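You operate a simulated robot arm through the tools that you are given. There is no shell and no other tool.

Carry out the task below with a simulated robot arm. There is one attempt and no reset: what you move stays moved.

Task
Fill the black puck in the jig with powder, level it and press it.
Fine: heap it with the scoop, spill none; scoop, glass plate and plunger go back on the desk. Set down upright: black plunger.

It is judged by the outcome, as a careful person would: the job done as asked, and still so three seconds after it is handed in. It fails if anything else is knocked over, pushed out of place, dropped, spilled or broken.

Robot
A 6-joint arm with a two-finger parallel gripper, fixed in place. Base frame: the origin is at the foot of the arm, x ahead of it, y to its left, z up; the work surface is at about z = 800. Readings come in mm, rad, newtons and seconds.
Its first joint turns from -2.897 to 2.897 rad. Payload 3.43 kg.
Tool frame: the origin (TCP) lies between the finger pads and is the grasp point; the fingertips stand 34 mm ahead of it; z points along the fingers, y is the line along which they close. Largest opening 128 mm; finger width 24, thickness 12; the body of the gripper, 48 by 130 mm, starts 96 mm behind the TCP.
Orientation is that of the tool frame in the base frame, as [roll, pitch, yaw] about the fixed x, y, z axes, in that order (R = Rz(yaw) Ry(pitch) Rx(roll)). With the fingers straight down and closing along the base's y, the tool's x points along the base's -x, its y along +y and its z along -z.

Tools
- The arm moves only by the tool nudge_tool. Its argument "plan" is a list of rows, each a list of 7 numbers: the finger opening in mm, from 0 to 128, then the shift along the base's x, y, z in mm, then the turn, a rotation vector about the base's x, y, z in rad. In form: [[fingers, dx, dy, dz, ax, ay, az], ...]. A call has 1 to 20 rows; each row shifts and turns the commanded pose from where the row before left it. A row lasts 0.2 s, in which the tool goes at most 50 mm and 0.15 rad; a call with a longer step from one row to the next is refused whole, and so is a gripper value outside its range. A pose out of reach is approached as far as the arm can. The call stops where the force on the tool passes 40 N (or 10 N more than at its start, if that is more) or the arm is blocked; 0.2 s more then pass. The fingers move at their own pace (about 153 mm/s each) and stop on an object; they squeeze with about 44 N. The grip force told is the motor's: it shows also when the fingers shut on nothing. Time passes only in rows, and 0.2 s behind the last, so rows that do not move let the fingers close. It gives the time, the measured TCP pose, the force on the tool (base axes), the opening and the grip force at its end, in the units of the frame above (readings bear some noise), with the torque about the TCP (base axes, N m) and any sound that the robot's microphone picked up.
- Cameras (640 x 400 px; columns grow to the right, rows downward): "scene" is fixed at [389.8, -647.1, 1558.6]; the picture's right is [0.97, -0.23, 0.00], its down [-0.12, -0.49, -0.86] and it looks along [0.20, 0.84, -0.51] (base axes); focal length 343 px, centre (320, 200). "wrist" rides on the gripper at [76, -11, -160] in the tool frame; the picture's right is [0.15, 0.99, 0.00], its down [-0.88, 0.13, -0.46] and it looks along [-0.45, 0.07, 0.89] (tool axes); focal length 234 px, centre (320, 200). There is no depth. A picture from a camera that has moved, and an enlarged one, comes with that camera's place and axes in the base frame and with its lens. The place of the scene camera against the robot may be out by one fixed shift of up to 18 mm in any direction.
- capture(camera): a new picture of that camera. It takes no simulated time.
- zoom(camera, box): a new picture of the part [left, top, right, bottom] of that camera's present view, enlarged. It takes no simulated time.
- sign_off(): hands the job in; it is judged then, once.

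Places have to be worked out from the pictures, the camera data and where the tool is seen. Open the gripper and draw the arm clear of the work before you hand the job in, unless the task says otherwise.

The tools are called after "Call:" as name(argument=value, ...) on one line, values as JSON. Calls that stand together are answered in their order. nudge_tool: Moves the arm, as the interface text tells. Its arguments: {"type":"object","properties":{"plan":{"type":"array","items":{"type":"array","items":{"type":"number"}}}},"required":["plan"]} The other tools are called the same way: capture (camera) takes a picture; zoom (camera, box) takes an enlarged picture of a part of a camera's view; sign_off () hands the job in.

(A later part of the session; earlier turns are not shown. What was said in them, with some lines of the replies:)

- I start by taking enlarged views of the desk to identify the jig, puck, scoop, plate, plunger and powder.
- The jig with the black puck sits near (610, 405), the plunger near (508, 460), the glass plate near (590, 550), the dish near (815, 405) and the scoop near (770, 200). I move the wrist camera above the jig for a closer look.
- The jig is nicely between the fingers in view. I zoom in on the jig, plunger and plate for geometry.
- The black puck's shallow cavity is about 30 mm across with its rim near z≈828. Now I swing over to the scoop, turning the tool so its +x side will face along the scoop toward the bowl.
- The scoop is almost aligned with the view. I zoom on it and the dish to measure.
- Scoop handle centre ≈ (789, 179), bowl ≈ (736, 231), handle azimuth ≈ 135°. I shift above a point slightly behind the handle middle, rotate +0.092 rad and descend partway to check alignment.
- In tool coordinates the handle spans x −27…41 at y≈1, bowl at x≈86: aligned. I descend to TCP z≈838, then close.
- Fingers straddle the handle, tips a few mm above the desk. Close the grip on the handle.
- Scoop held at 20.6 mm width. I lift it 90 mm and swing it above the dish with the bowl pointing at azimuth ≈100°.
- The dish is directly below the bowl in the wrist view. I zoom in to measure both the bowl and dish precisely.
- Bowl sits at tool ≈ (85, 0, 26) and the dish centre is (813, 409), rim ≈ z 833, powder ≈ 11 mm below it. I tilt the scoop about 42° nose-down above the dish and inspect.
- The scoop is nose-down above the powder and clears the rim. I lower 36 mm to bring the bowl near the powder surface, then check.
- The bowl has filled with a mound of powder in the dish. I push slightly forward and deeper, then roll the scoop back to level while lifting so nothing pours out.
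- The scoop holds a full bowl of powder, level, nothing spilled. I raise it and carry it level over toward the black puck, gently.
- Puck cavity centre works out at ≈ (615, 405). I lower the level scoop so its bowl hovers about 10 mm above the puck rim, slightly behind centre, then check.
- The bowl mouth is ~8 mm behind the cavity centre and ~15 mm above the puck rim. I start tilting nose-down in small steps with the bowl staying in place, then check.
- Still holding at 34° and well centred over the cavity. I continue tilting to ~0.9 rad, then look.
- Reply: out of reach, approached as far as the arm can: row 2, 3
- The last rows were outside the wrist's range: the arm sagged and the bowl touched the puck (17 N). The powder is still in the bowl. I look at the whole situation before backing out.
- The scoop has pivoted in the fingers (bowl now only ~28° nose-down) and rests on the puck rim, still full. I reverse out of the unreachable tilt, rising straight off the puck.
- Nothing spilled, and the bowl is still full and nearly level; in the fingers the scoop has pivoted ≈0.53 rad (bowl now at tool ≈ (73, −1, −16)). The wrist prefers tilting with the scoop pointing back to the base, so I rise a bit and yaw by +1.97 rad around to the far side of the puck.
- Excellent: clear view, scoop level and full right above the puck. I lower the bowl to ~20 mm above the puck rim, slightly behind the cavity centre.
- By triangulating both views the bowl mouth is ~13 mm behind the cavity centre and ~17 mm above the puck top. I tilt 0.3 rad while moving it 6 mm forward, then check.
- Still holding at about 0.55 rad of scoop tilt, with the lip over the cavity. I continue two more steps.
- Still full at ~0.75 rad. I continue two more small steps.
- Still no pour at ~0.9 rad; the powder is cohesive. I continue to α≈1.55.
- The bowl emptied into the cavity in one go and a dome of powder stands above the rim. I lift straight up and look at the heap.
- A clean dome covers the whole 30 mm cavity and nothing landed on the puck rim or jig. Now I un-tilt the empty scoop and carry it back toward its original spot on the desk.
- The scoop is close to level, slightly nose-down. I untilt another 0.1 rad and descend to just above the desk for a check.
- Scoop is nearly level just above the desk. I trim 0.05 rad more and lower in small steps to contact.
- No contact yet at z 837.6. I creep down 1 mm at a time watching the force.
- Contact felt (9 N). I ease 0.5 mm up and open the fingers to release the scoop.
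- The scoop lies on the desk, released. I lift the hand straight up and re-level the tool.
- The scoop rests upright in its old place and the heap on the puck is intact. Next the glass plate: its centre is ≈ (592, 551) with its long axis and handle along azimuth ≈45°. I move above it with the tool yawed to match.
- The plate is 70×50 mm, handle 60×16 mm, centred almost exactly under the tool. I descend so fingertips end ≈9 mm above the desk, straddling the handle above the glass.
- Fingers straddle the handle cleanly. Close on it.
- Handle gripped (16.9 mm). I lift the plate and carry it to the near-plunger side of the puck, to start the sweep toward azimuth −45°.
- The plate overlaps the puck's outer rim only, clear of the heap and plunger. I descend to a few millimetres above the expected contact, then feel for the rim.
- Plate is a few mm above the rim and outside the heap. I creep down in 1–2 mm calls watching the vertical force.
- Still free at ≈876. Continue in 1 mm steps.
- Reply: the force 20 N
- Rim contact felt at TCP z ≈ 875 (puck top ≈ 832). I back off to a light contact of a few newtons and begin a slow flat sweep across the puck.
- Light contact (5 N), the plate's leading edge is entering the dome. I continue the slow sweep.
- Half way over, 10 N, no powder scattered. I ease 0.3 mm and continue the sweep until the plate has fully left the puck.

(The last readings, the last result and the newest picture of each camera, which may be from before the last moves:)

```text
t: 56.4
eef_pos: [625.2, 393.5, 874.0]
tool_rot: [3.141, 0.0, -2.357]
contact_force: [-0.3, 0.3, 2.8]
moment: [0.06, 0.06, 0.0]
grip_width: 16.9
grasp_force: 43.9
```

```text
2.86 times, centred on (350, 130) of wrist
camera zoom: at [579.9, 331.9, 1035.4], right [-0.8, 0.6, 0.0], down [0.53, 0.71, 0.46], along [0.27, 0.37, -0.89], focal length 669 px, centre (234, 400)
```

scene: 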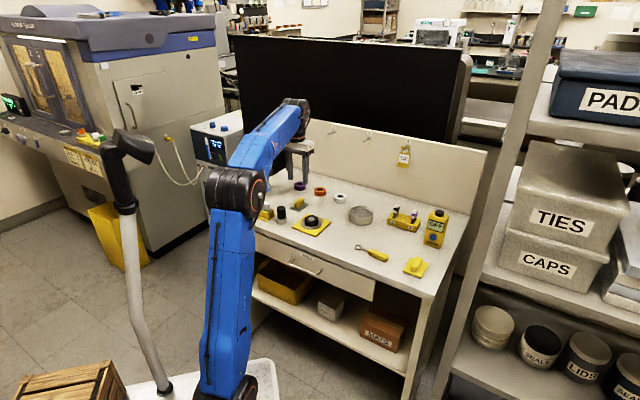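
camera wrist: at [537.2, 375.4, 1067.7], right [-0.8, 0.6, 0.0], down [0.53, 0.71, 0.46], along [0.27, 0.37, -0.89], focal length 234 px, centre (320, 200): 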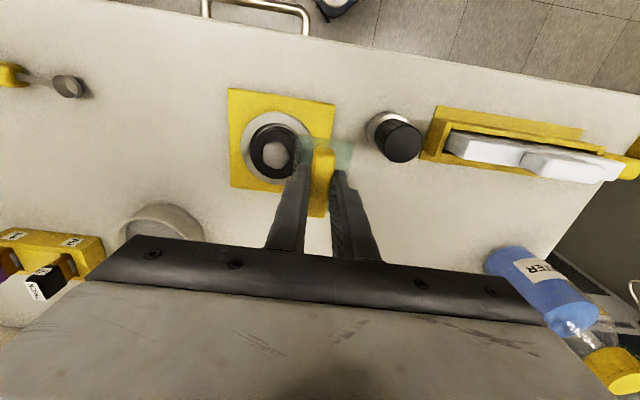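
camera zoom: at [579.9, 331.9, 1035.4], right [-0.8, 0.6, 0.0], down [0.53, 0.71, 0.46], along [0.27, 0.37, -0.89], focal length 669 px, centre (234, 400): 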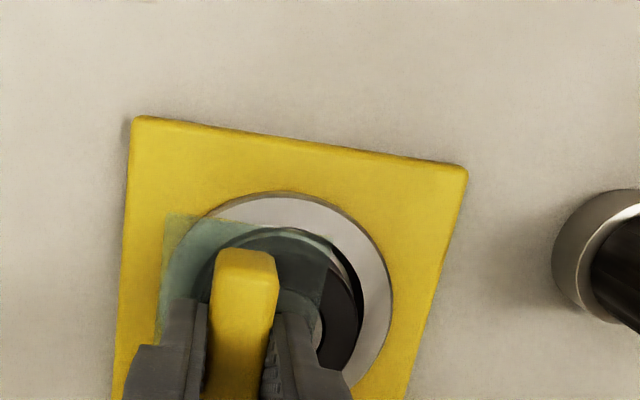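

Still lightly in contact at 2.8 N. I finish the sweep beyond the far rim.

Call:
nudge_tool(plan=[[0, 2.5, -2.5, -0.15, 0, 0, 0], [0, 2.5, -2.5, 0, 0, 0, 0], [0, 2.5, -2.5, 0, 0, 0, 0], [0, 2.5, -2.5, 0, 0, 0, 0], [0, 2.5, -2.5, 0, 0, 0, 0], [0, 2.5, -2.5, 0, 0, 0, 0], [0, 2.5, -2.5, 0, 0, 0, 0], [0, 2.5, -2.5, 0, 0, 0, 0], [0, 0, 0, 0, 0, 0, 0]])

Call:
zoom(camera="scene", box=[285, 195, 330, 230])

Call:
zoom(camera="wrist", box=[260, 60, 440, 200])

```text
t: 58.4
eef_pos: [645.8, 374.0, 873.9]
tool_rot: [-3.14, 0.001, -2.356]
contact_force: [-0.1, 0.6, 1.2]
moment: [0.02, 0.01, 0.0]
grip_width: 16.7
grasp_force: 44.4
```

```text
11.43 times, centred on (308, 212) of scene
camera zoom: at [389.8, -647.1, 1558.6], right [0.97, -0.23, 0.0], down [-0.12, -0.49, -0.86], along [0.2, 0.84, -0.51], focal length 3916 px, centre (463, 57)
```

zoom: 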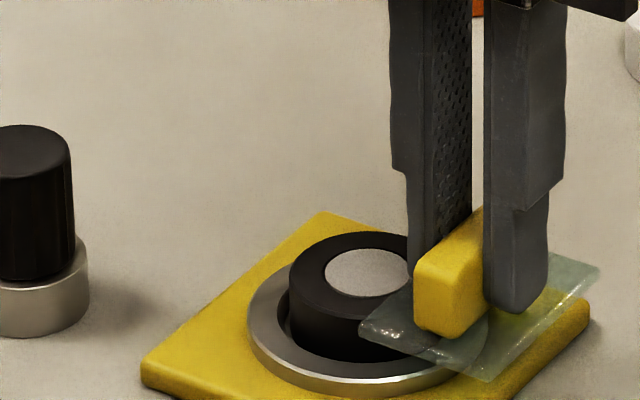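

```text
2.86 times, centred on (350, 130) of wrist
camera zoom: at [599.9, 312.2, 1035.4], right [-0.8, 0.6, 0.0], down [0.53, 0.71, 0.46], along [0.27, 0.37, -0.89], focal length 669 px, centre (234, 400)
```

zoom: 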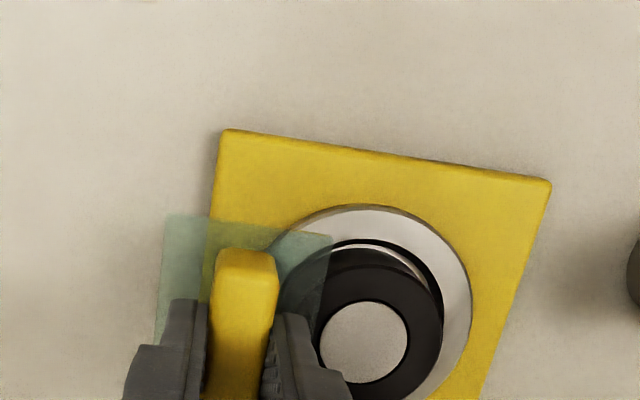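

The surface is now flat and flush, no stray powder visible. I carry on until the plate is completely clear, then lift.

Call:
nudge_tool(plan=[[0, 2.5, -2.5, 0, 0, 0, 0], [0, 2.5, -2.5, 0, 0, 0, 0], [0, 2.5, -2.5, 0, 0, 0, 0], [0, 2.5, -2.5, 0, 0, 0, 0], [0, 2.5, -2.5, 0, 0, 0, 0], [0, 0, 0, 15, 0, 0, 0], [0, 0, 0, 30, 0, 0, 0], [0, 0, 0, 30, 0, 0, 0], [0, 0, 0, 0, 0, 0, 0]])

Call:
zoom(camera="scene", box=[285, 195, 330, 230])

Call:
zoom(camera="wrist", box=[300, 60, 480, 200])

```text
t: 60.4
eef_pos: [657.4, 361.7, 949.5]
tool_rot: [3.141, 0.0, -2.355]
contact_force: [0.0, 0.0, -1.2]
moment: [0.02, 0.0, 0.01]
grip_width: 16.9
grasp_force: 43.7
```

```text
11.43 times, centred on (308, 212) of scene
camera zoom: at [389.8, -647.1, 1558.6], right [0.97, -0.23, 0.0], down [-0.12, -0.49, -0.86], along [0.2, 0.84, -0.51], focal length 3916 px, centre (463, 57)
```

zoom: 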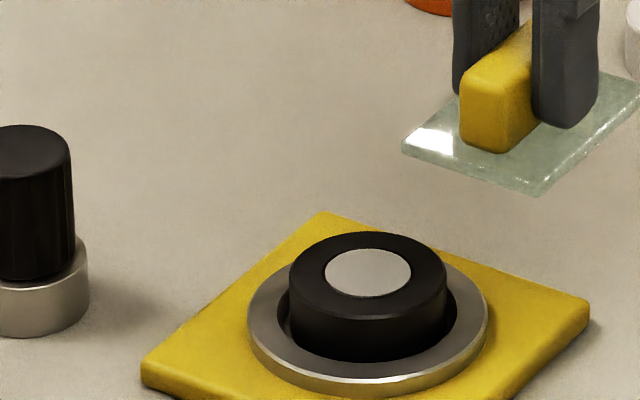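

```text
2.86 times, centred on (390, 130) of wrist
camera zoom: at [612.1, 300.4, 1110.0], right [-0.8, 0.6, 0.0], down [0.53, 0.71, 0.46], along [0.27, 0.37, -0.89], focal length 669 px, centre (120, 400)
```

zoom: 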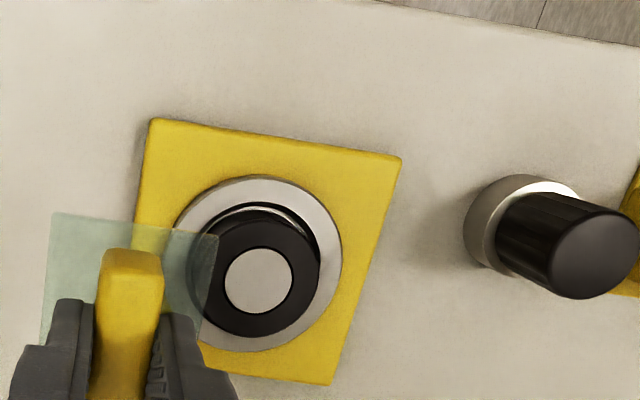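

The powder is flat and flush with the rim; the jig and desk are clean. I carry the plate around (not over) the puck back to its original place.

Call:
nudge_tool(plan=[[0, 11, 29, 0, 0, 0, 0], [0, 11, 29, 0, 0, 0, 0], [0, 11, 29, 0, 0, 0, 0], [0, -24.5, 25.5, 0, 0, 0, 0], [0, -24.5, 25.5, 0, 0, 0, 0], [0, -24.5, 25.5, 0, 0, 0, 0], [0, -24.5, 25.5, 0, 0, 0, 0], [0, 0, 0, -30, 0, 0, 0], [0, 0, 0, -40, 0, 0, 0], [0, 0, 0, -25, 0, 0, 0], [0, 0, 0, 0, 0, 0, 0]])

Call:
zoom(camera="scene", box=[255, 170, 325, 225])

Call:
capture(camera="wrist")

```text
t: 62.8
eef_pos: [591.6, 551.6, 854.8]
tool_rot: [-3.14, 0.0, -2.357]
contact_force: [0.3, -0.6, -1.9]
moment: [0.0, 0.0, -0.02]
grip_width: 16.7
grasp_force: 44.1
```

```text
7.27 times, centred on (290, 198) of scene
camera zoom: at [389.8, -647.1, 1558.6], right [0.97, -0.23, 0.0], down [-0.12, -0.49, -0.86], along [0.2, 0.84, -0.51], focal length 2492 px, centre (538, 218)
```

zoom: 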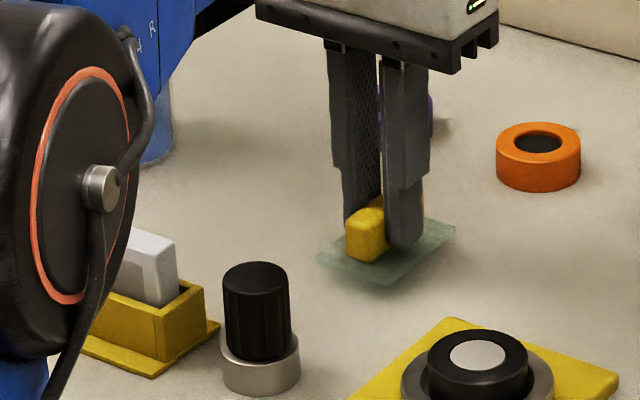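

```text
taken
camera wrist: at [546.9, 489.6, 1015.4], right [-0.8, 0.6, 0.0], down [0.53, 0.71, 0.46], along [0.27, 0.37, -0.89], focal length 234 px, centre (320, 200)
```

wrist: 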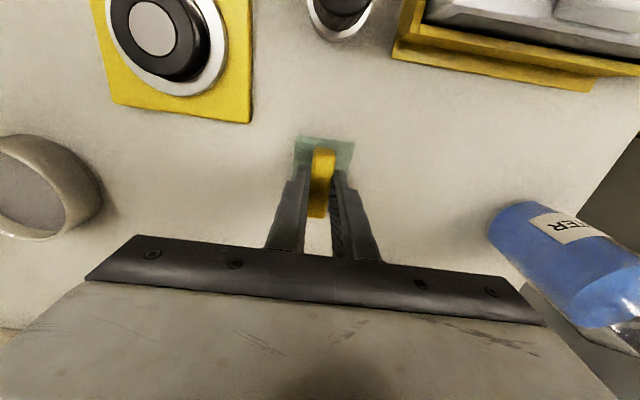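

The plate is back above its spot, ~12 mm up. I lower it slowly to the desk and feel for contact.

Call:
nudge_tool(plan=[[0, 0, 0, -5, 0, 0, 0], [0, 0, 0, -4, 0, 0, 0], [0, 0, 0, -1.5, 0, 0, 0], [0, 0, 0, 0, 0, 0, 0]])

Call:
nudge_tool(plan=[[0, 0, 0, -1, 0, 0, 0], [0, 0, 0, 0, 0, 0, 0]])

```text
t: 63.8
eef_pos: [592.5, 550.5, 844.4]
tool_rot: [3.141, -0.001, -2.355]
contact_force: [-0.1, -0.4, -1.5]
moment: [-0.01, -0.01, -0.01]
grip_width: 16.7
grasp_force: 43.8
```

```text
t: 64.4
eef_pos: [592.8, 550.4, 843.3]
tool_rot: [3.14, -0.001, -2.358]
contact_force: [-0.9, -0.4, -0.6]
moment: [-0.04, 0.0, 0.0]
grip_width: 16.8
grasp_force: 44.1
```

Call:
nudge_tool(plan=[[0, 0, 0, -0.7, 0, 0, 0], [0, 0, 0, 0, 0, 0, 0]])

```text
t: 65.0
eef_pos: [593.4, 550.9, 843.4]
tool_rot: [-3.142, -0.001, -2.356]
contact_force: [-0.2, -0.5, -0.8]
moment: [0.0, 0.03, 0.01]
grip_width: 16.9
grasp_force: 43.6
```

No clear contact yet; another small step down.

Call:
nudge_tool(plan=[[0, 0, 0, -0.7, 0, 0, 0], [0, 0, 0, 0, 0, 0, 0]])

```text
t: 65.6
eef_pos: [591.2, 551.4, 842.0]
tool_rot: [3.14, 0.001, -2.357]
contact_force: [0.2, -1.3, -0.6]
moment: [-0.01, 0.01, 0.01]
grip_width: 16.9
grasp_force: 43.8
```

Still free at ≈842.5 (the plate likely shifted a hair in the grip). One more step.

Call:
nudge_tool(plan=[[0, 0, 0, -0.7, 0, 0, 0], [0, 0, 0, 0, 0, 0, 0]])

Call:
zoom(camera="scene", box=[265, 180, 315, 215])

```text
t: 66.2
eef_pos: [592.2, 551.0, 841.9]
tool_rot: [3.141, 0.002, -2.356]
contact_force: [-0.3, -0.1, 6.2]
moment: [-0.1, 0.12, 0.04]
grip_width: 16.9
grasp_force: 43.3
```

```text
11.43 times, centred on (290, 198) of scene
camera zoom: at [389.8, -647.1, 1558.6], right [0.97, -0.23, 0.0], down [-0.12, -0.49, -0.86], along [0.2, 0.84, -0.51], focal length 3916 px, centre (663, 229)
```

zoom: 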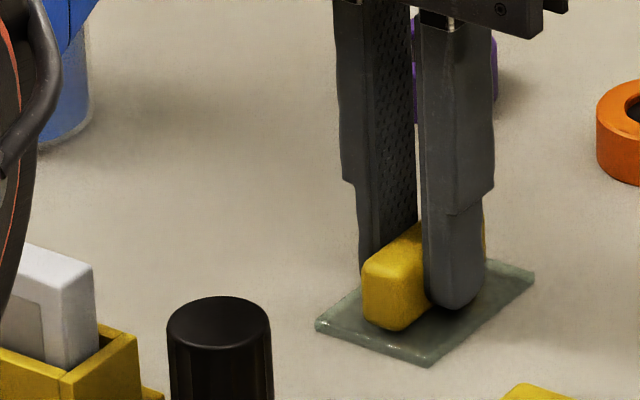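

Plate is on the desk (6 N). I open the fingers and rise.

Call:
nudge_tool(plan=[[20, 0, 0, 0, 0, 0, 0], [40, 0, 0, 0, 0, 0, 0], [60, 0, 0, 0.5, 0, 0, 0], [60, 0, 0, 0, 0, 0, 0], [60, 0, 0, 15, 0, 0, 0], [60, 0, 0, 35, 0, 0, 0], [60, 0, 0, 45, 0, 0, 0], [60, 0, 0, 15, 0, 0, 0], [60, 0, 0, 0, 0, 0, 0]])

Call:
capture(camera="wrist")

Call:
zoom(camera="scene", box=[255, 180, 325, 230])

```text
t: 68.2
eef_pos: [593.8, 550.4, 952.5]
tool_rot: [3.141, 0.001, -2.356]
contact_force: [0.3, 0.0, 0.7]
moment: [-0.01, 0.01, 0.03]
grip_width: 60.0
grasp_force: 0.0
```

```text
taken
camera wrist: at [547.6, 489.0, 1112.7], right [-0.8, 0.6, 0.0], down [0.53, 0.71, 0.46], along [0.27, 0.37, -0.89], focal length 234 px, centre (320, 200)
```

wrist: 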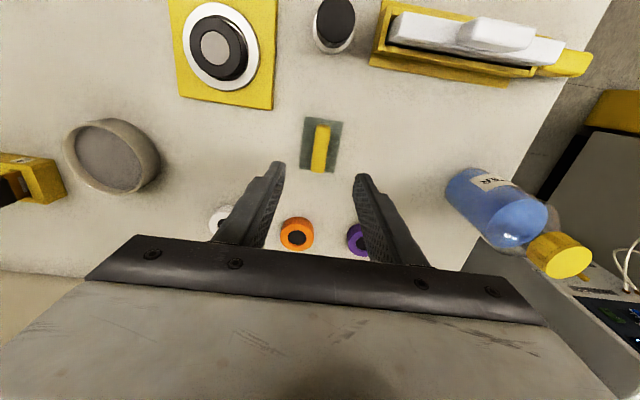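

```text
8.00 times, centred on (290, 205) of scene
camera zoom: at [389.8, -647.1, 1558.6], right [0.97, -0.23, 0.0], down [-0.12, -0.49, -0.86], along [0.2, 0.84, -0.51], focal length 2741 px, centre (560, 160)
```

zoom: 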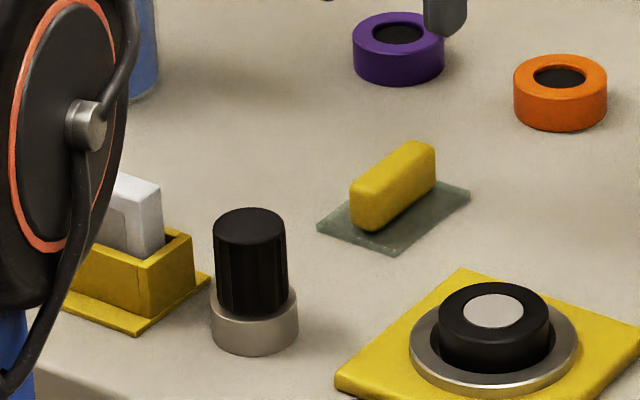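

Glass plate is back on the desk. Now the plunger near (510, 461): I move above it and turn the tool so the fingers close along azimuth 45°, clear of the neighbouring holder.

Call:
nudge_tool(plan=[[70, -7, -7.5, 1, 0, 0, -0.131], [70, -7, -7.5, 1, 0, 0, -0.131], [70, -7, -7.5, 1, 0, 0, -0.131], [70, -7, -7.5, 1, 0, 0, -0.131], [70, -7, -7.5, 1, 0, 0, -0.131], [70, -7, -7.5, 1, 0, 0, -0.131], [70, -7, -7.5, 1, 0, 0, -0.131], [70, -7, -7.5, 1, 0, 0, -0.131], [70, -7, -7.5, 1, 0, 0, -0.131], [70, -7, -7.5, 1, 0, 0, -0.131], [70, -7, -7.5, 0, 0, 0, -0.131], [70, -6.5, -7, 0, 0, 0, -0.13], [70, 0, 0, 0, 0, 0, 0]])

Call:
capture(camera="wrist")

Call:
zoom(camera="wrist", box=[240, 80, 400, 220])

Call:
zoom(camera="scene", box=[240, 170, 330, 235])

```text
t: 71.0
eef_pos: [509.7, 460.5, 962.5]
tool_rot: [-3.14, -0.001, 2.355]
contact_force: [0.5, -0.1, -0.6]
moment: [0.01, -0.01, 0.02]
grip_width: 70.0
grasp_force: 0.1
```

```text
taken
camera wrist: at [448.1, 507.2, 1122.6], right [0.6, 0.8, 0.0], down [0.71, -0.53, 0.46], along [0.37, -0.27, -0.89], focal length 234 px, centre (320, 200)
```

wrist: 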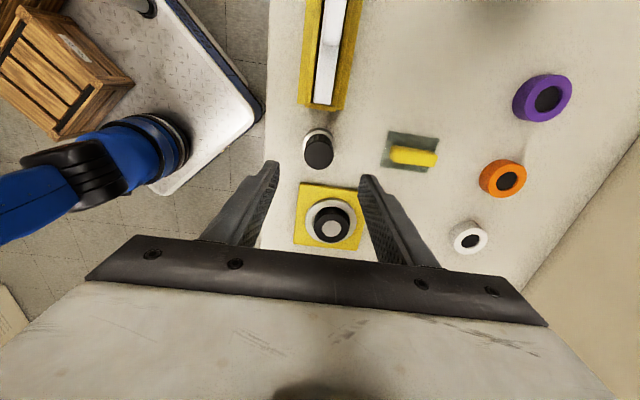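

```text
2.86 times, centred on (320, 150) of wrist
camera zoom: at [448.1, 507.2, 1122.6], right [0.6, 0.8, 0.0], down [0.71, -0.53, 0.46], along [0.37, -0.27, -0.89], focal length 669 px, centre (320, 343)
```

zoom: 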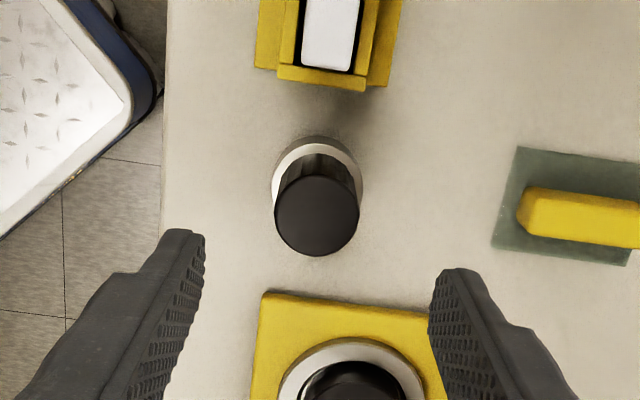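

```text
6.15 times, centred on (285, 202) of scene
camera zoom: at [389.8, -647.1, 1558.6], right [0.97, -0.23, 0.0], down [-0.12, -0.49, -0.86], along [0.2, 0.84, -0.51], focal length 2109 px, centre (535, 185)
```

zoom: 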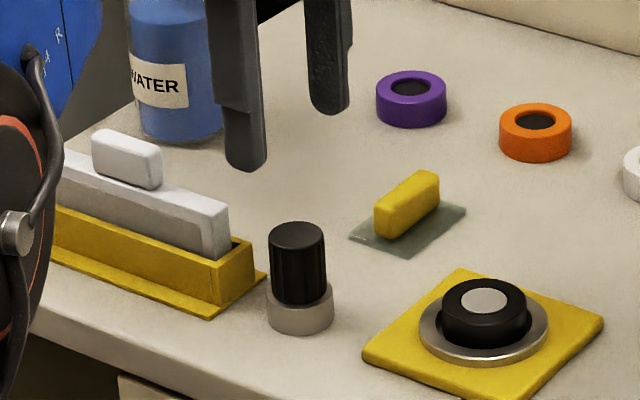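

Plunger centre ≈ (510, 459), height ≈ 56 mm, knob ≈ 35 mm, base ≈ 42 mm. I descend around the knob, keeping the tips above the steel base.

Call:
nudge_tool(plan=[[70, 0.2, -1.4, -30, 0, 0, 0], [70, 0, 0, -40, 0, 0, 0], [70, 0, 0, -25, 0, 0, 0], [70, 0, 0, -7, 0, 0, 0], [70, 0, 0, 0, 0, 0, 0]])

Call:
capture(camera="wrist")

Call:
zoom(camera="scene", box=[255, 185, 315, 230])

```text
t: 72.2
eef_pos: [510.4, 459.1, 859.9]
tool_rot: [3.141, 0.002, 2.357]
contact_force: [0.0, 0.0, -0.9]
moment: [0.01, 0.01, -0.01]
grip_width: 70.0
grasp_force: 0.1
```

```text
taken
camera wrist: at [447.9, 505.9, 1019.4], right [0.6, 0.8, 0.0], down [0.71, -0.53, 0.46], along [0.37, -0.27, -0.89], focal length 234 px, centre (320, 200)
```

wrist: 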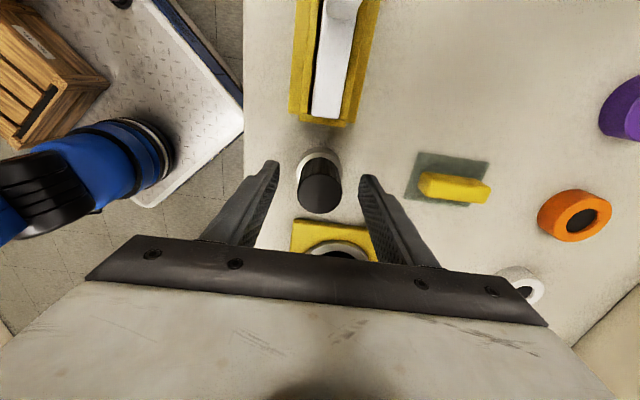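

```text
8.89 times, centred on (285, 208) of scene
camera zoom: at [389.8, -647.1, 1558.6], right [0.97, -0.23, 0.0], down [-0.12, -0.49, -0.86], along [0.2, 0.84, -0.51], focal length 3046 px, centre (631, 133)
```

zoom: 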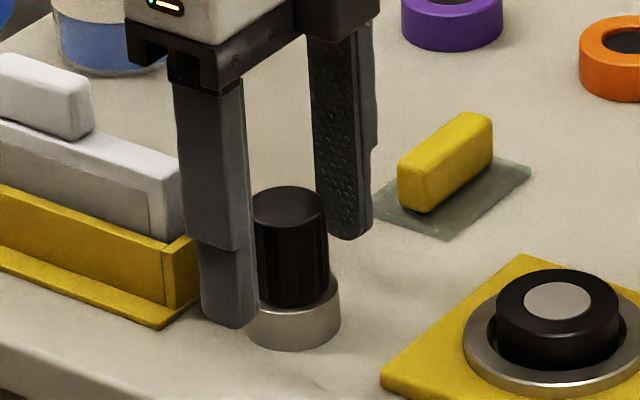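

Knob is centred between the fingers. Close on it.

Call:
nudge_tool(plan=[[0, 0, 0, 0, 0, 0, 0], [0, 0, 0, 0, 0, 0, 0], [0, 0, 0, 0, 0, 0, 0]])

Call:
zoom(camera="scene", box=[255, 185, 315, 230])

Call:
zoom(camera="wrist", box=[240, 120, 400, 260])

```text
t: 73.0
eef_pos: [508.8, 460.7, 859.1]
tool_rot: [3.139, 0.0, 2.356]
contact_force: [-1.4, 0.2, 0.9]
moment: [-0.01, -0.05, 0.02]
grip_width: 32.8
grasp_force: 44.0
```

```text
8.89 times, centred on (285, 208) of scene
camera zoom: at [389.8, -647.1, 1558.6], right [0.97, -0.23, 0.0], down [-0.12, -0.49, -0.86], along [0.2, 0.84, -0.51], focal length 3046 px, centre (631, 133)
```

zoom: 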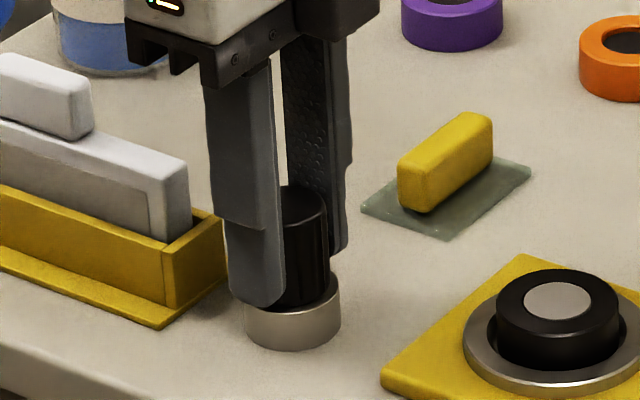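

```text
2.86 times, centred on (320, 190) of wrist
camera zoom: at [447.9, 505.9, 1019.7], right [0.6, 0.8, 0.0], down [0.71, -0.53, 0.46], along [0.37, -0.27, -0.89], focal length 669 px, centre (320, 229)
```

zoom: 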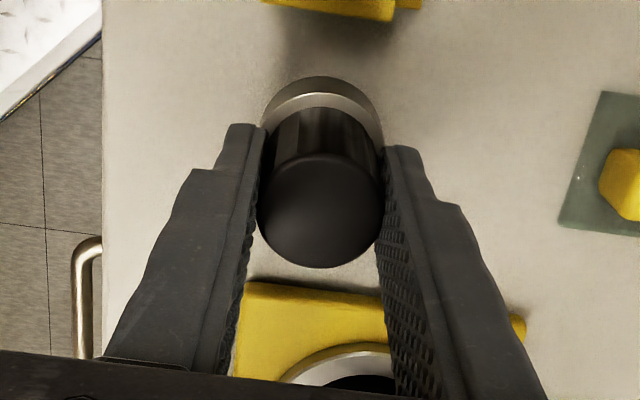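

Plunger gripped at 32.8 mm. I lift it and carry it over the puck at ≈ (614.7, 404).

Call:
nudge_tool(plan=[[0, 0, 0, 10, 0, 0, 0], [0, 0, 0, 35, 0, 0, 0], [0, 0, 0, 35, 0, 0, 0], [0, 0, 0, 5, 0, 0, 0], [0, 20, -10.6, 0, 0, 0, 0], [0, 30, -15.9, 0, 0, 0, 0], [0, 30, -15.9, 0, 0, 0, 0], [0, 24.7, -13.1, 0, 0, 0, 0], [0, 0, 0, 0, 0, 0, 0]])

Call:
capture(camera="wrist")

Call:
zoom(camera="wrist", box=[240, 80, 400, 220])

Call:
zoom(camera="scene", box=[275, 180, 345, 235])

```text
t: 75.0
eef_pos: [615.8, 404.5, 946.0]
tool_rot: [-3.141, 0.001, 2.358]
contact_force: [-0.3, -1.0, -4.0]
moment: [0.0, 0.04, 0.02]
grip_width: 32.8
grasp_force: 44.4
```

```text
taken
camera wrist: at [553.6, 450.0, 1105.7], right [0.6, 0.8, 0.0], down [0.71, -0.53, 0.46], along [0.37, -0.27, -0.89], focal length 234 px, centre (320, 200)
```

wrist: 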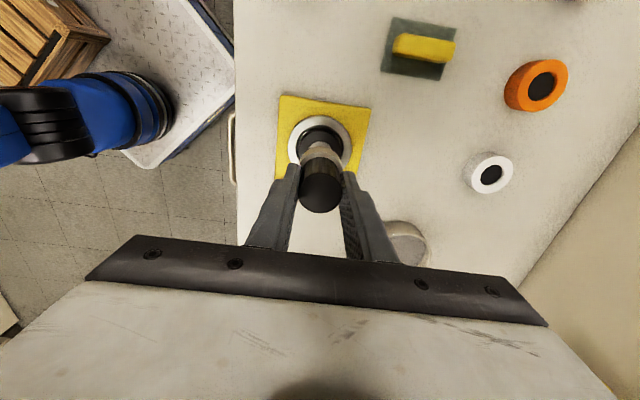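

```text
2.86 times, centred on (320, 150) of wrist
camera zoom: at [553.6, 450.0, 1105.7], right [0.6, 0.8, 0.0], down [0.71, -0.53, 0.46], along [0.37, -0.27, -0.89], focal length 669 px, centre (320, 343)
```

zoom: 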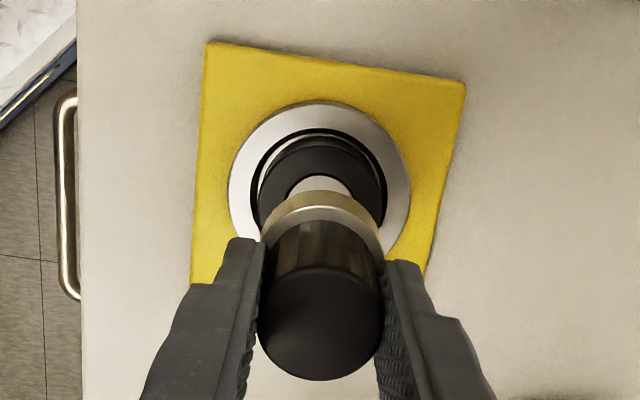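

```text
7.27 times, centred on (310, 208) of scene
camera zoom: at [389.8, -647.1, 1558.6], right [0.97, -0.23, 0.0], down [-0.12, -0.49, -0.86], along [0.2, 0.84, -0.51], focal length 2492 px, centre (393, 146)
```

zoom: 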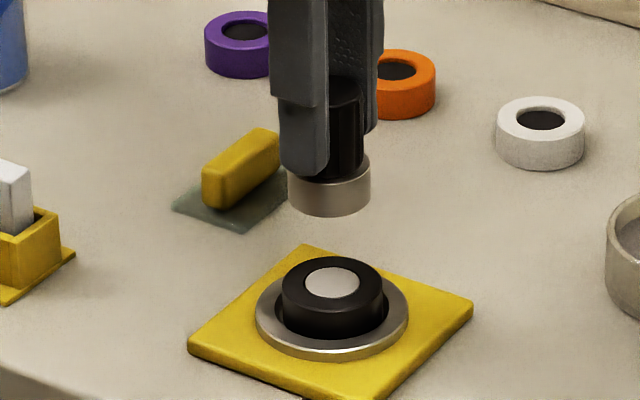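

Plunger is centred over the puck to within a millimetre. I lower to ~8 mm above the rim and check.

Call:
nudge_tool(plan=[[0, -0.3, 0, -20, 0, 0, 0], [0, 0, 0, -18, 0, 0, 0], [0, 0, 0, -8, 0, 0, 0], [0, 0, 0, 0, 0, 0, 0]])

Call:
zoom(camera="scene", box=[285, 195, 335, 232])

Call:
zoom(camera="wrist", box=[240, 80, 400, 220])

```text
t: 76.0
eef_pos: [613.9, 405.0, 899.7]
tool_rot: [3.14, 0.001, 2.357]
contact_force: [0.7, 0.1, -3.7]
moment: [0.0, 0.01, 0.0]
grip_width: 32.9
grasp_force: 43.9
```

```text
10.81 times, centred on (310, 214) of scene
camera zoom: at [389.8, -647.1, 1558.6], right [0.97, -0.23, 0.0], down [-0.12, -0.49, -0.86], along [0.2, 0.84, -0.51], focal length 3705 px, centre (428, 54)
```

zoom: 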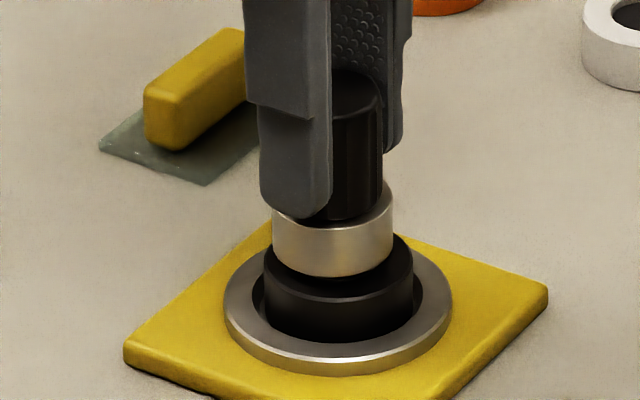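

```text
2.86 times, centred on (320, 150) of wrist
camera zoom: at [552.6, 450.1, 1059.4], right [0.6, 0.8, 0.0], down [0.71, -0.53, 0.46], along [0.37, -0.27, -0.89], focal length 669 px, centre (320, 343)
```

zoom: 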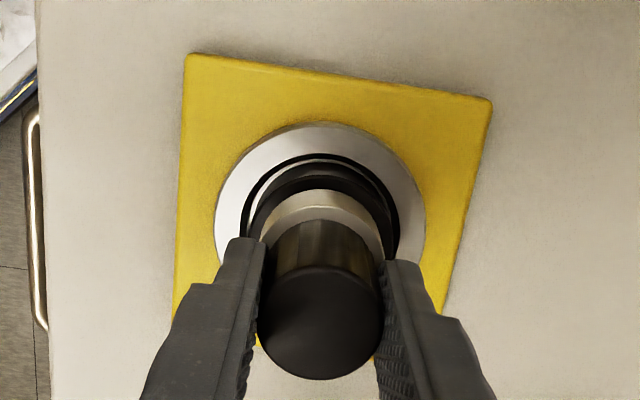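

Concentric with the puck, a few mm above. I creep down to contact.

Call:
nudge_tool(plan=[[0, 0, 0, -3, 0, 0, 0], [0, 0, 0, -2, 0, 0, 0], [0, 0, 0, -1, 0, 0, 0], [0, 0, 0, 0, 0, 0, 0]])

Call:
nudge_tool(plan=[[0, 0, 0, -1, 0, 0, 0], [0, 0, 0, 0, 0, 0, 0]])

Call:
nudge_tool(plan=[[0, 0, 0, -1, 0, 0, 0], [0, 0, 0, 0, 0, 0, 0]])

```text
t: 77.0
eef_pos: [613.6, 402.7, 893.7]
tool_rot: [3.141, 0.0, 2.356]
contact_force: [0.5, 1.6, 8.0]
moment: [0.08, 0.0, 0.02]
grip_width: 33.4
grasp_force: 44.2
```

```text
t: 77.6
eef_pos: [613.8, 403.3, 892.8]
tool_rot: [-3.142, 0.001, 2.355]
contact_force: [1.9, 1.9, 17.3]
moment: [0.06, -0.08, -0.01]
grip_width: 33.1
grasp_force: 44.1
```

```text
t: 78.2
eef_pos: [613.6, 403.9, 892.1]
tool_rot: [3.141, 0.0, 2.358]
contact_force: [2.3, 1.0, 24.4]
moment: [0.09, -0.16, -0.01]
grip_width: 33.1
grasp_force: 43.9
```

The plunger is seated and pressing at 24 N. I press a little harder and hold.

Call:
nudge_tool(plan=[[0, 0, 0, -1, 0, 0, 0], [0, 0, 0, 0, 0, 0, 0], [0, 0, 0, 0, 0, 0, 0]])

Call:
zoom(camera="scene", box=[285, 195, 335, 232])

```text
t: 79.0
eef_pos: [612.9, 402.9, 891.0]
tool_rot: [3.141, 0.001, 2.356]
contact_force: [2.0, 1.8, 26.9]
moment: [0.16, -0.19, 0.0]
grip_width: 33.2
grasp_force: 43.6
```

```text
10.81 times, centred on (310, 214) of scene
camera zoom: at [389.8, -647.1, 1558.6], right [0.97, -0.23, 0.0], down [-0.12, -0.49, -0.86], along [0.2, 0.84, -0.51], focal length 3705 px, centre (428, 54)
```

zoom: 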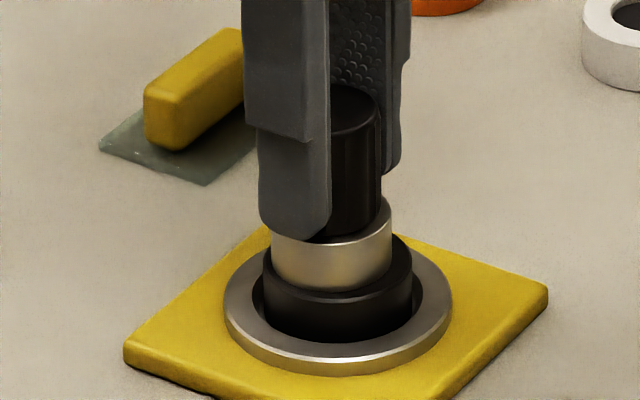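

Force 27 N, the grip is beginning to slip slightly on the knob. I continue pressing down a bit for a firmer press.

Call:
nudge_tool(plan=[[0, 0, 0, -1, 0, 0, 0], [0, 0, 0, 0, 0, 0, 0]])

Call:
nudge_tool(plan=[[0, 0, 0, -1, 0, 0, 0], [0, 0, 0, 0, 0, 0, 0]])

```text
t: 79.6
eef_pos: [615.0, 402.3, 888.9]
tool_rot: [3.141, -0.001, 2.357]
contact_force: [0.3, 1.3, 30.4]
moment: [0.06, -0.05, -0.03]
grip_width: 32.9
grasp_force: 43.8
```

```text
t: 80.2
eef_pos: [612.9, 402.8, 889.4]
tool_rot: [3.14, 0.0, 2.357]
contact_force: [-1.8, 0.3, 34.5]
moment: [-0.04, 0.17, 0.0]
grip_width: 33.1
grasp_force: 43.6
```

Pressing at 34.5 N. I check the state and hold briefly.

Call:
nudge_tool(plan=[[0, 0, 0, -0.5, 0, 0, 0], [0, 0, 0, 0, 0, 0, 0], [0, 0, 0, 0, 0, 0, 0], [0, 0, 0, 0, 0, 0, 0]])

Call:
zoom(camera="scene", box=[285, 195, 335, 232])

Call:
zoom(camera="wrist", box=[240, 80, 400, 220])

```text
t: 81.2
eef_pos: [614.0, 403.3, 888.3]
tool_rot: [3.139, 0.003, 2.355]
contact_force: [-1.3, 0.6, 39.6]
moment: [-0.1, 0.16, -0.01]
grip_width: 32.9
grasp_force: 43.6
```

```text
10.81 times, centred on (310, 214) of scene
camera zoom: at [389.8, -647.1, 1558.6], right [0.97, -0.23, 0.0], down [-0.12, -0.49, -0.86], along [0.2, 0.84, -0.51], focal length 3705 px, centre (428, 54)
```

zoom: 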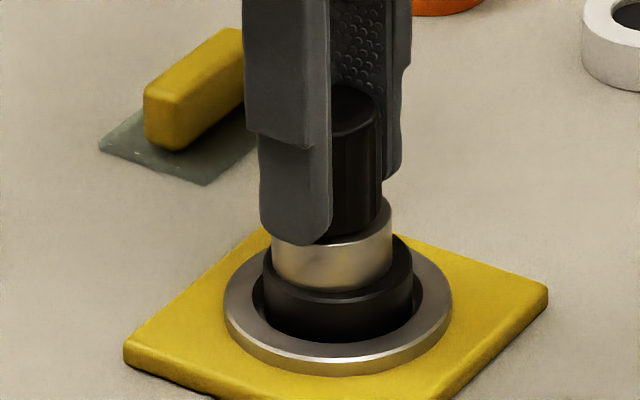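

```text
2.86 times, centred on (320, 150) of wrist
camera zoom: at [551.9, 449.2, 1048.8], right [0.6, 0.8, 0.0], down [0.71, -0.53, 0.46], along [0.37, -0.27, -0.89], focal length 669 px, centre (320, 343)
```

zoom: 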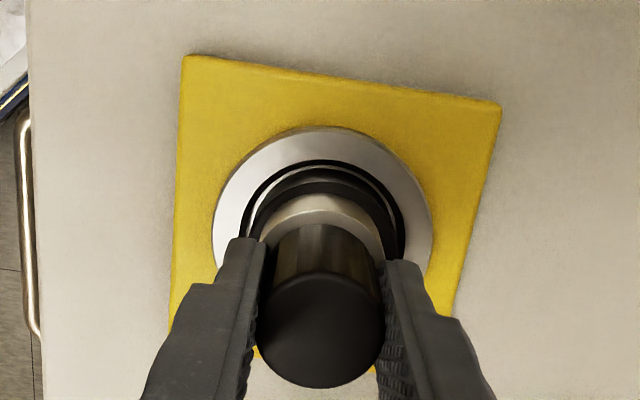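

Pressed with ~40 N. I relieve the load gently and lift the plunger to look at the powder.

Call:
nudge_tool(plan=[[0, 0, 0, 1.5, 0, 0, 0], [0, 0, 0, 1.5, 0, 0, 0], [0, 0, 0, 2, 0, 0, 0], [0, 0, 0, 4, 0, 0, 0], [0, 0, 0, 10, 0, 0, 0], [0, 0, 0, 20, 0, 0, 0], [0, 0, 0, 15, 0, 0, 0], [0, 0, 0, 0, 0, 0, 0]])

Call:
zoom(camera="scene", box=[285, 195, 335, 232])

Call:
capture(camera="wrist")

```text
t: 83.0
eef_pos: [614.8, 402.9, 940.8]
tool_rot: [3.14, 0.001, 2.357]
contact_force: [0.1, -0.5, -3.7]
moment: [0.02, 0.0, 0.01]
grip_width: 32.9
grasp_force: 44.1
```

```text
10.81 times, centred on (310, 214) of scene
camera zoom: at [389.8, -647.1, 1558.6], right [0.97, -0.23, 0.0], down [-0.12, -0.49, -0.86], along [0.2, 0.84, -0.51], focal length 3705 px, centre (428, 54)
```

zoom: 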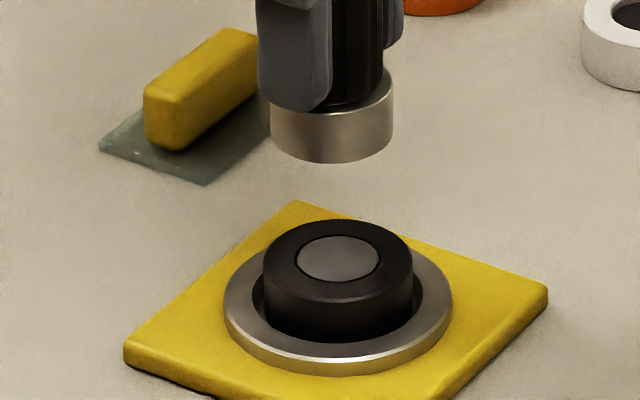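

```text
taken
camera wrist: at [552.8, 449.6, 1101.6], right [0.6, 0.8, 0.0], down [0.71, -0.53, 0.46], along [0.37, -0.27, -0.89], focal length 234 px, centre (320, 200)
```

wrist: 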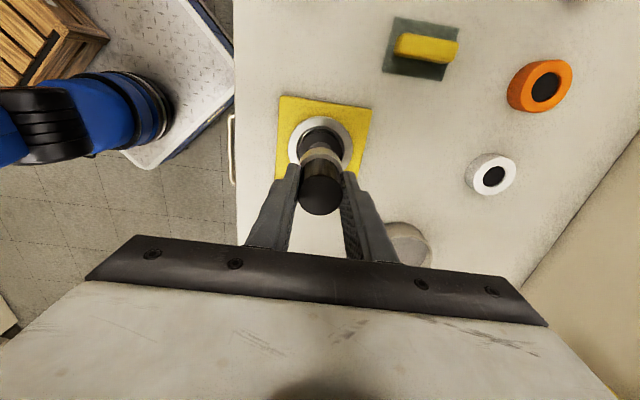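

The compact now looks darker and firmly pressed with a crisp edge; no stray powder. I return the plunger to its original standing place.

Call:
nudge_tool(plan=[[0, 0, 0, 10, 0, 0, 0], [0, -20, 10.7, 0, 0, 0, 0], [0, -30, 16.1, 0, 0, 0, 0], [0, -30, 16.1, 0, 0, 0, 0], [0, -25, 13.4, 0, 0, 0, 0], [0, 0, 0, 0, 0, 0, 0], [0, 0, 0, -30, 0, 0, 0], [0, 0, 0, -35, 0, 0, 0], [0, 0, 0, -15, 0, 0, 0], [0, 0, 0, 0, 0, 0, 0]])

Call:
zoom(camera="scene", box=[255, 185, 315, 230])

Call:
capture(camera="wrist")

```text
t: 85.2
eef_pos: [510.3, 458.7, 871.2]
tool_rot: [-3.14, 0.0, 2.356]
contact_force: [-0.2, 0.7, -3.2]
moment: [-0.02, -0.01, -0.03]
grip_width: 32.9
grasp_force: 43.6
```

```text
8.89 times, centred on (285, 208) of scene
camera zoom: at [389.8, -647.1, 1558.6], right [0.97, -0.23, 0.0], down [-0.12, -0.49, -0.86], along [0.2, 0.84, -0.51], focal length 3046 px, centre (631, 133)
```

zoom: 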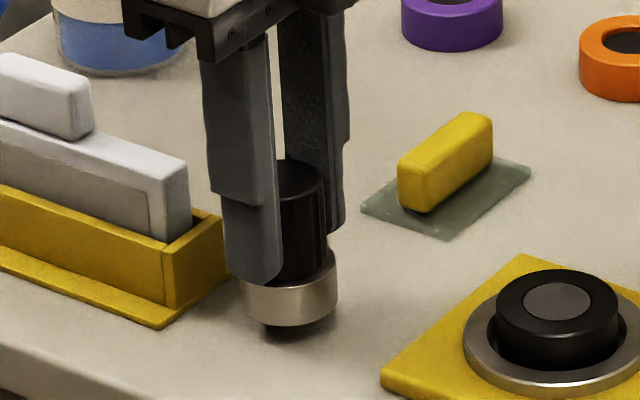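

```text
taken
camera wrist: at [447.3, 505.3, 1031.8], right [0.6, 0.8, 0.0], down [0.71, -0.53, 0.46], along [0.37, -0.27, -0.89], focal length 234 px, centre (320, 200)
```

wrist: 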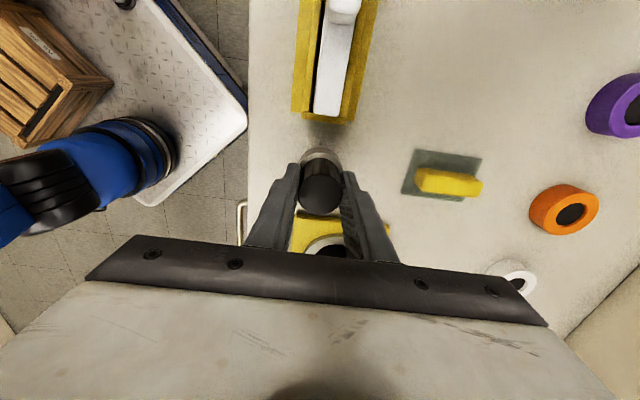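

The plunger hovers over its original spot. I lower it in small steps to feel the desk.

Call:
nudge_tool(plan=[[0, 0, 0, -4, 0, 0, 0], [0, 0, 0, -3, 0, 0, 0], [0, 0, 0, -2, 0, 0, 0], [0, 0, 0, 0, 0, 0, 0]])

Call:
nudge_tool(plan=[[0, 0, 0, -1, 0, 0, 0], [0, 0, 0, 0, 0, 0, 0]])

Call:
zoom(camera="scene", box=[260, 195, 305, 230])

```text
t: 86.2
eef_pos: [508.8, 459.0, 862.0]
tool_rot: [3.141, -0.001, 2.356]
contact_force: [-1.1, -0.5, -3.4]
moment: [0.0, -0.01, -0.03]
grip_width: 32.9
grasp_force: 44.3
```

```text
t: 86.8
eef_pos: [509.0, 458.5, 862.2]
tool_rot: [3.141, 0.0, 2.355]
contact_force: [-0.2, -0.6, -2.1]
moment: [0.02, 0.01, -0.04]
grip_width: 33.2
grasp_force: 43.7
```

```text
11.43 times, centred on (282, 212) of scene
camera zoom: at [389.8, -647.1, 1558.6], right [0.97, -0.23, 0.0], down [-0.12, -0.49, -0.86], along [0.2, 0.84, -0.51], focal length 3916 px, centre (749, 57)
```

zoom: 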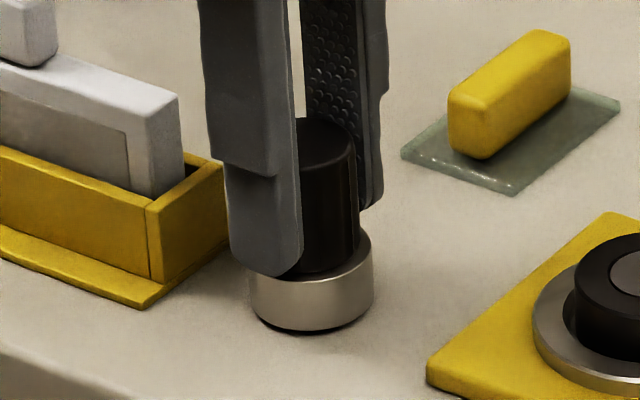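

Still ~3–4 mm above the desk. Continue in 1 mm steps.

Call:
nudge_tool(plan=[[0, 0, 0, -1, 0, 0, 0], [0, 0, 0, -1, 0, 0, 0], [0, 0, 0, 0, 0, 0, 0]])

Call:
nudge_tool(plan=[[0, 0, 0, -1, 0, 0, 0], [0, 0, 0, 0, 0, 0, 0]])

Call:
nudge_tool(plan=[[0, 0, 0, -0.7, 0, 0, 0], [0, 0, 0, 0, 0, 0, 0]])

Call:
zoom(camera="scene", box=[260, 195, 305, 230])

```text
t: 87.6
eef_pos: [509.2, 460.4, 860.6]
tool_rot: [3.141, 0.0, 2.354]
contact_force: [-0.5, 0.9, -2.1]
moment: [0.03, 0.01, 0.04]
grip_width: 33.0
grasp_force: 43.9
```

```text
t: 88.2
eef_pos: [509.8, 460.0, 858.9]
tool_rot: [-3.141, 0.0, 2.356]
contact_force: [0.2, -0.5, 5.2]
moment: [-0.14, 0.02, 0.0]
grip_width: 33.0
grasp_force: 44.0
```

```text
t: 88.8
eef_pos: [509.3, 460.3, 858.4]
tool_rot: [3.139, 0.0, 2.356]
contact_force: [1.3, -2.6, 14.1]
moment: [-0.24, -0.02, -0.04]
grip_width: 33.1
grasp_force: 44.2
```

```text
11.43 times, centred on (282, 212) of scene
camera zoom: at [389.8, -647.1, 1558.6], right [0.97, -0.23, 0.0], down [-0.12, -0.49, -0.86], along [0.2, 0.84, -0.51], focal length 3916 px, centre (749, 57)
```

zoom: 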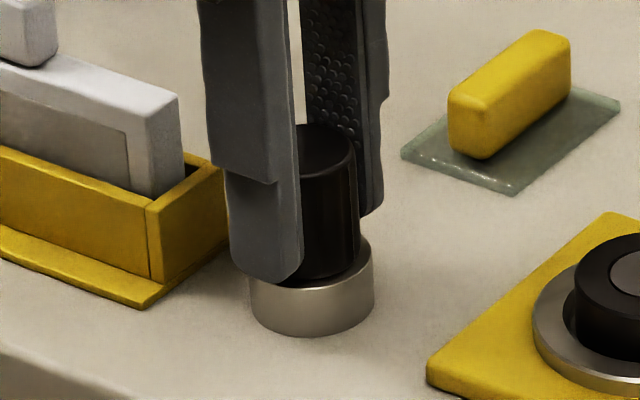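

Plunger stands on the desk (14 N). I relieve slightly, open the fingers, and lift away.

Call:
nudge_tool(plan=[[0, 0, 0, 0.6, 0, 0, 0], [36, 0, 0, 0, 0, 0, 0], [45, 0, 0, 0, 0, 0, 0], [70, 0, 0, 0, 0, 0, 0], [70, 0, 0, 0, 0, 0, 0], [70, 0, 0, 15, 0, 0, 0], [70, 0, 0, 35, 0, 0, 0], [70, 0, 0, 45, 0, 0, 0], [70, 0, 0, 30, 0, 0, 0], [70, 0, 0, 0, 0, 0, 0]])

Call:
capture(camera="wrist")

Call:
capture(camera="scene")

Call:
zoom(camera="scene", box=[250, 185, 335, 235])

```text
t: 91.0
eef_pos: [509.3, 460.9, 982.9]
tool_rot: [3.141, 0.002, 2.356]
contact_force: [0.5, 0.3, 0.1]
moment: [-0.02, -0.03, -0.01]
grip_width: 70.1
grasp_force: 0.2
```

```text
taken
camera wrist: at [446.8, 507.0, 1143.6], right [0.6, 0.8, 0.0], down [0.71, -0.53, 0.46], along [0.37, -0.27, -0.89], focal length 234 px, centre (320, 200)
```

wrist: 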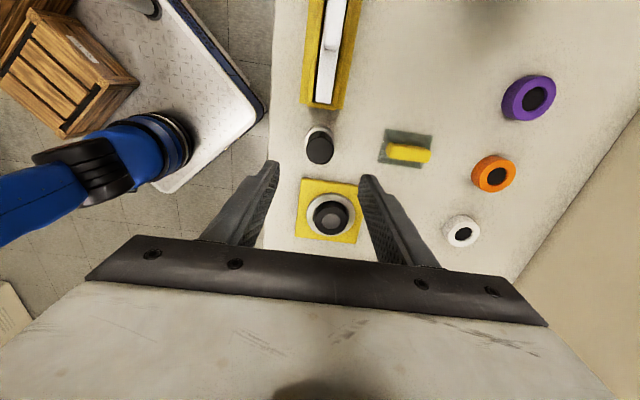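

```text
taken
```

scene: 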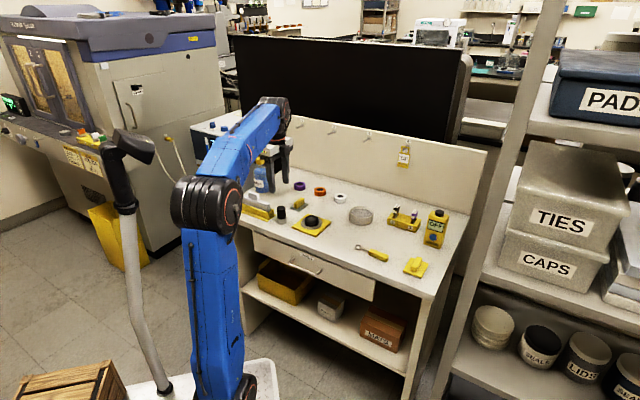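

```text
7.53 times, centred on (292, 210) of scene
camera zoom: at [389.8, -647.1, 1558.6], right [0.97, -0.23, 0.0], down [-0.12, -0.49, -0.86], along [0.2, 0.84, -0.51], focal length 2580 px, centre (527, 125)
```

zoom: 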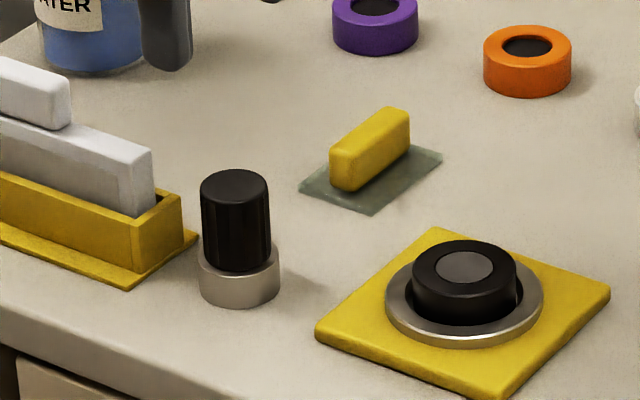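

Plunger stands upright, plate and jig are in place. I draw the arm clear, open the gripper fully and take final close-ups.

Call:
nudge_tool(plan=[[100, -10, 10, 35, 0, 0, 0], [128, -15, 15, 35, 0, 0, 0], [128, -15, 15, 30, 0, 0, 0], [128, -10, 10, 15, 0, 0, 0], [128, 0, 0, 0, 0, 0, 0]])

Call:
zoom(camera="scene", box=[290, 200, 335, 232])

Call:
zoom(camera="scene", box=[340, 195, 440, 280])

Call:
capture(camera="wrist")

```text
t: 92.2
eef_pos: [457.8, 509.3, 1098.3]
tool_rot: [3.14, 0.002, 2.358]
contact_force: [0.0, 0.3, -0.1]
moment: [-0.01, 0.01, -0.03]
grip_width: 128.3
grasp_force: 0.1
```

```text
12.50 times, centred on (312, 216) of scene
camera zoom: at [389.8, -647.1, 1558.6], right [0.97, -0.23, 0.0], down [-0.12, -0.49, -0.86], along [0.2, 0.84, -0.51], focal length 4284 px, centre (414, 0)
```

zoom: 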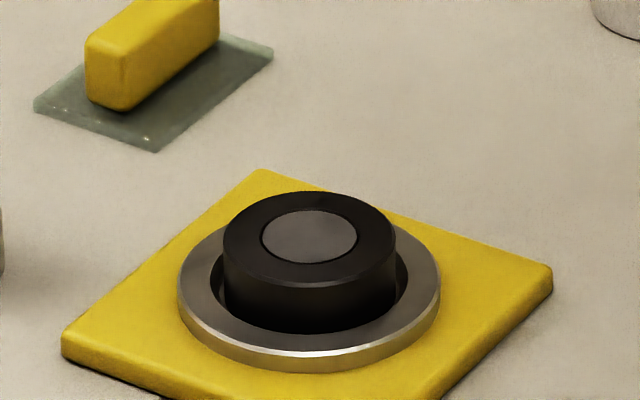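

```text
4.71 times, centred on (390, 238) of scene
camera zoom: at [389.8, -647.1, 1558.6], right [0.97, -0.23, 0.0], down [-0.12, -0.49, -0.86], along [0.2, 0.84, -0.51], focal length 1613 px, centre (-9, 24)
```

zoom: 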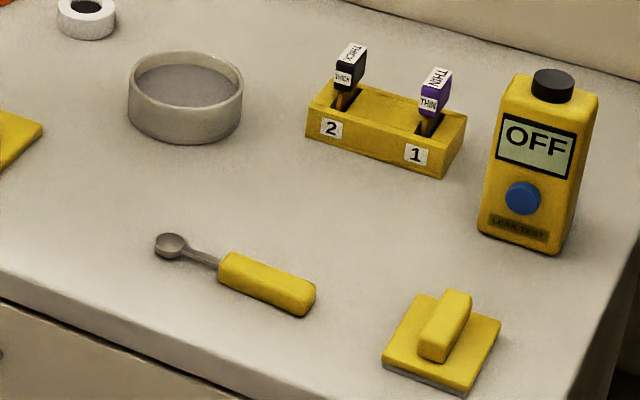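

```text
taken
camera wrist: at [396.6, 556.4, 1259.1], right [0.6, 0.8, 0.0], down [0.71, -0.53, 0.46], along [0.37, -0.27, -0.89], focal length 234 px, centre (320, 200)
```

wrist: 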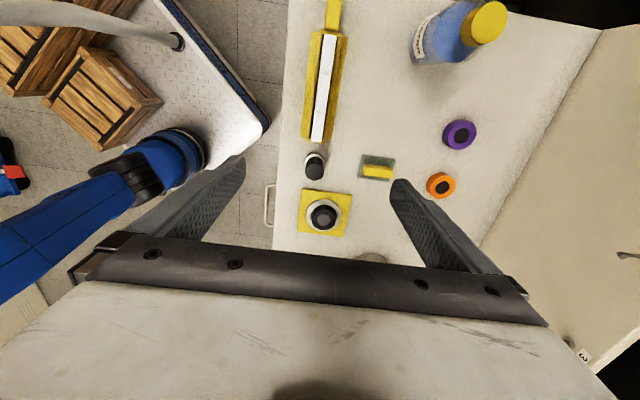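

The powder in the black puck is level and pressed. The scoop and glass plate lie back on the desk, the plunger stands upright, nothing is spilled, and the arm is clear with the gripper open. I hand the job in.

Call:
sign_off()

```text
The job is handed in.
```

The black puck in the jig is filled, levelled and pressed, and I've handed the job in. No powder was spilled that I could see in the final pictures.

- **Filling:** one scoop from the dish filled the cavity and left a heap above the rim.
- **Levelling:** one slow sweep of the glass plate left the powder flat and flush with the rim.
- **Pressing:** I pressed with the plunger up to about 40 N. The powder came out darker, with a crisp edge.
- **Tools:** the scoop and glass plate are back at or very near their original spots on the desk. The black plunger stands upright where it was.

One thing went wrong along the way. While tilting the scoop I ran past the wrist's range, and the bowl sagged onto the puck rim with about 17 N. No powder came out. The scoop turned in the grip and the puck may have shifted a millimetre or so. I backed out and poured from the other side.

The gripper is open and the arm is clear of the work.
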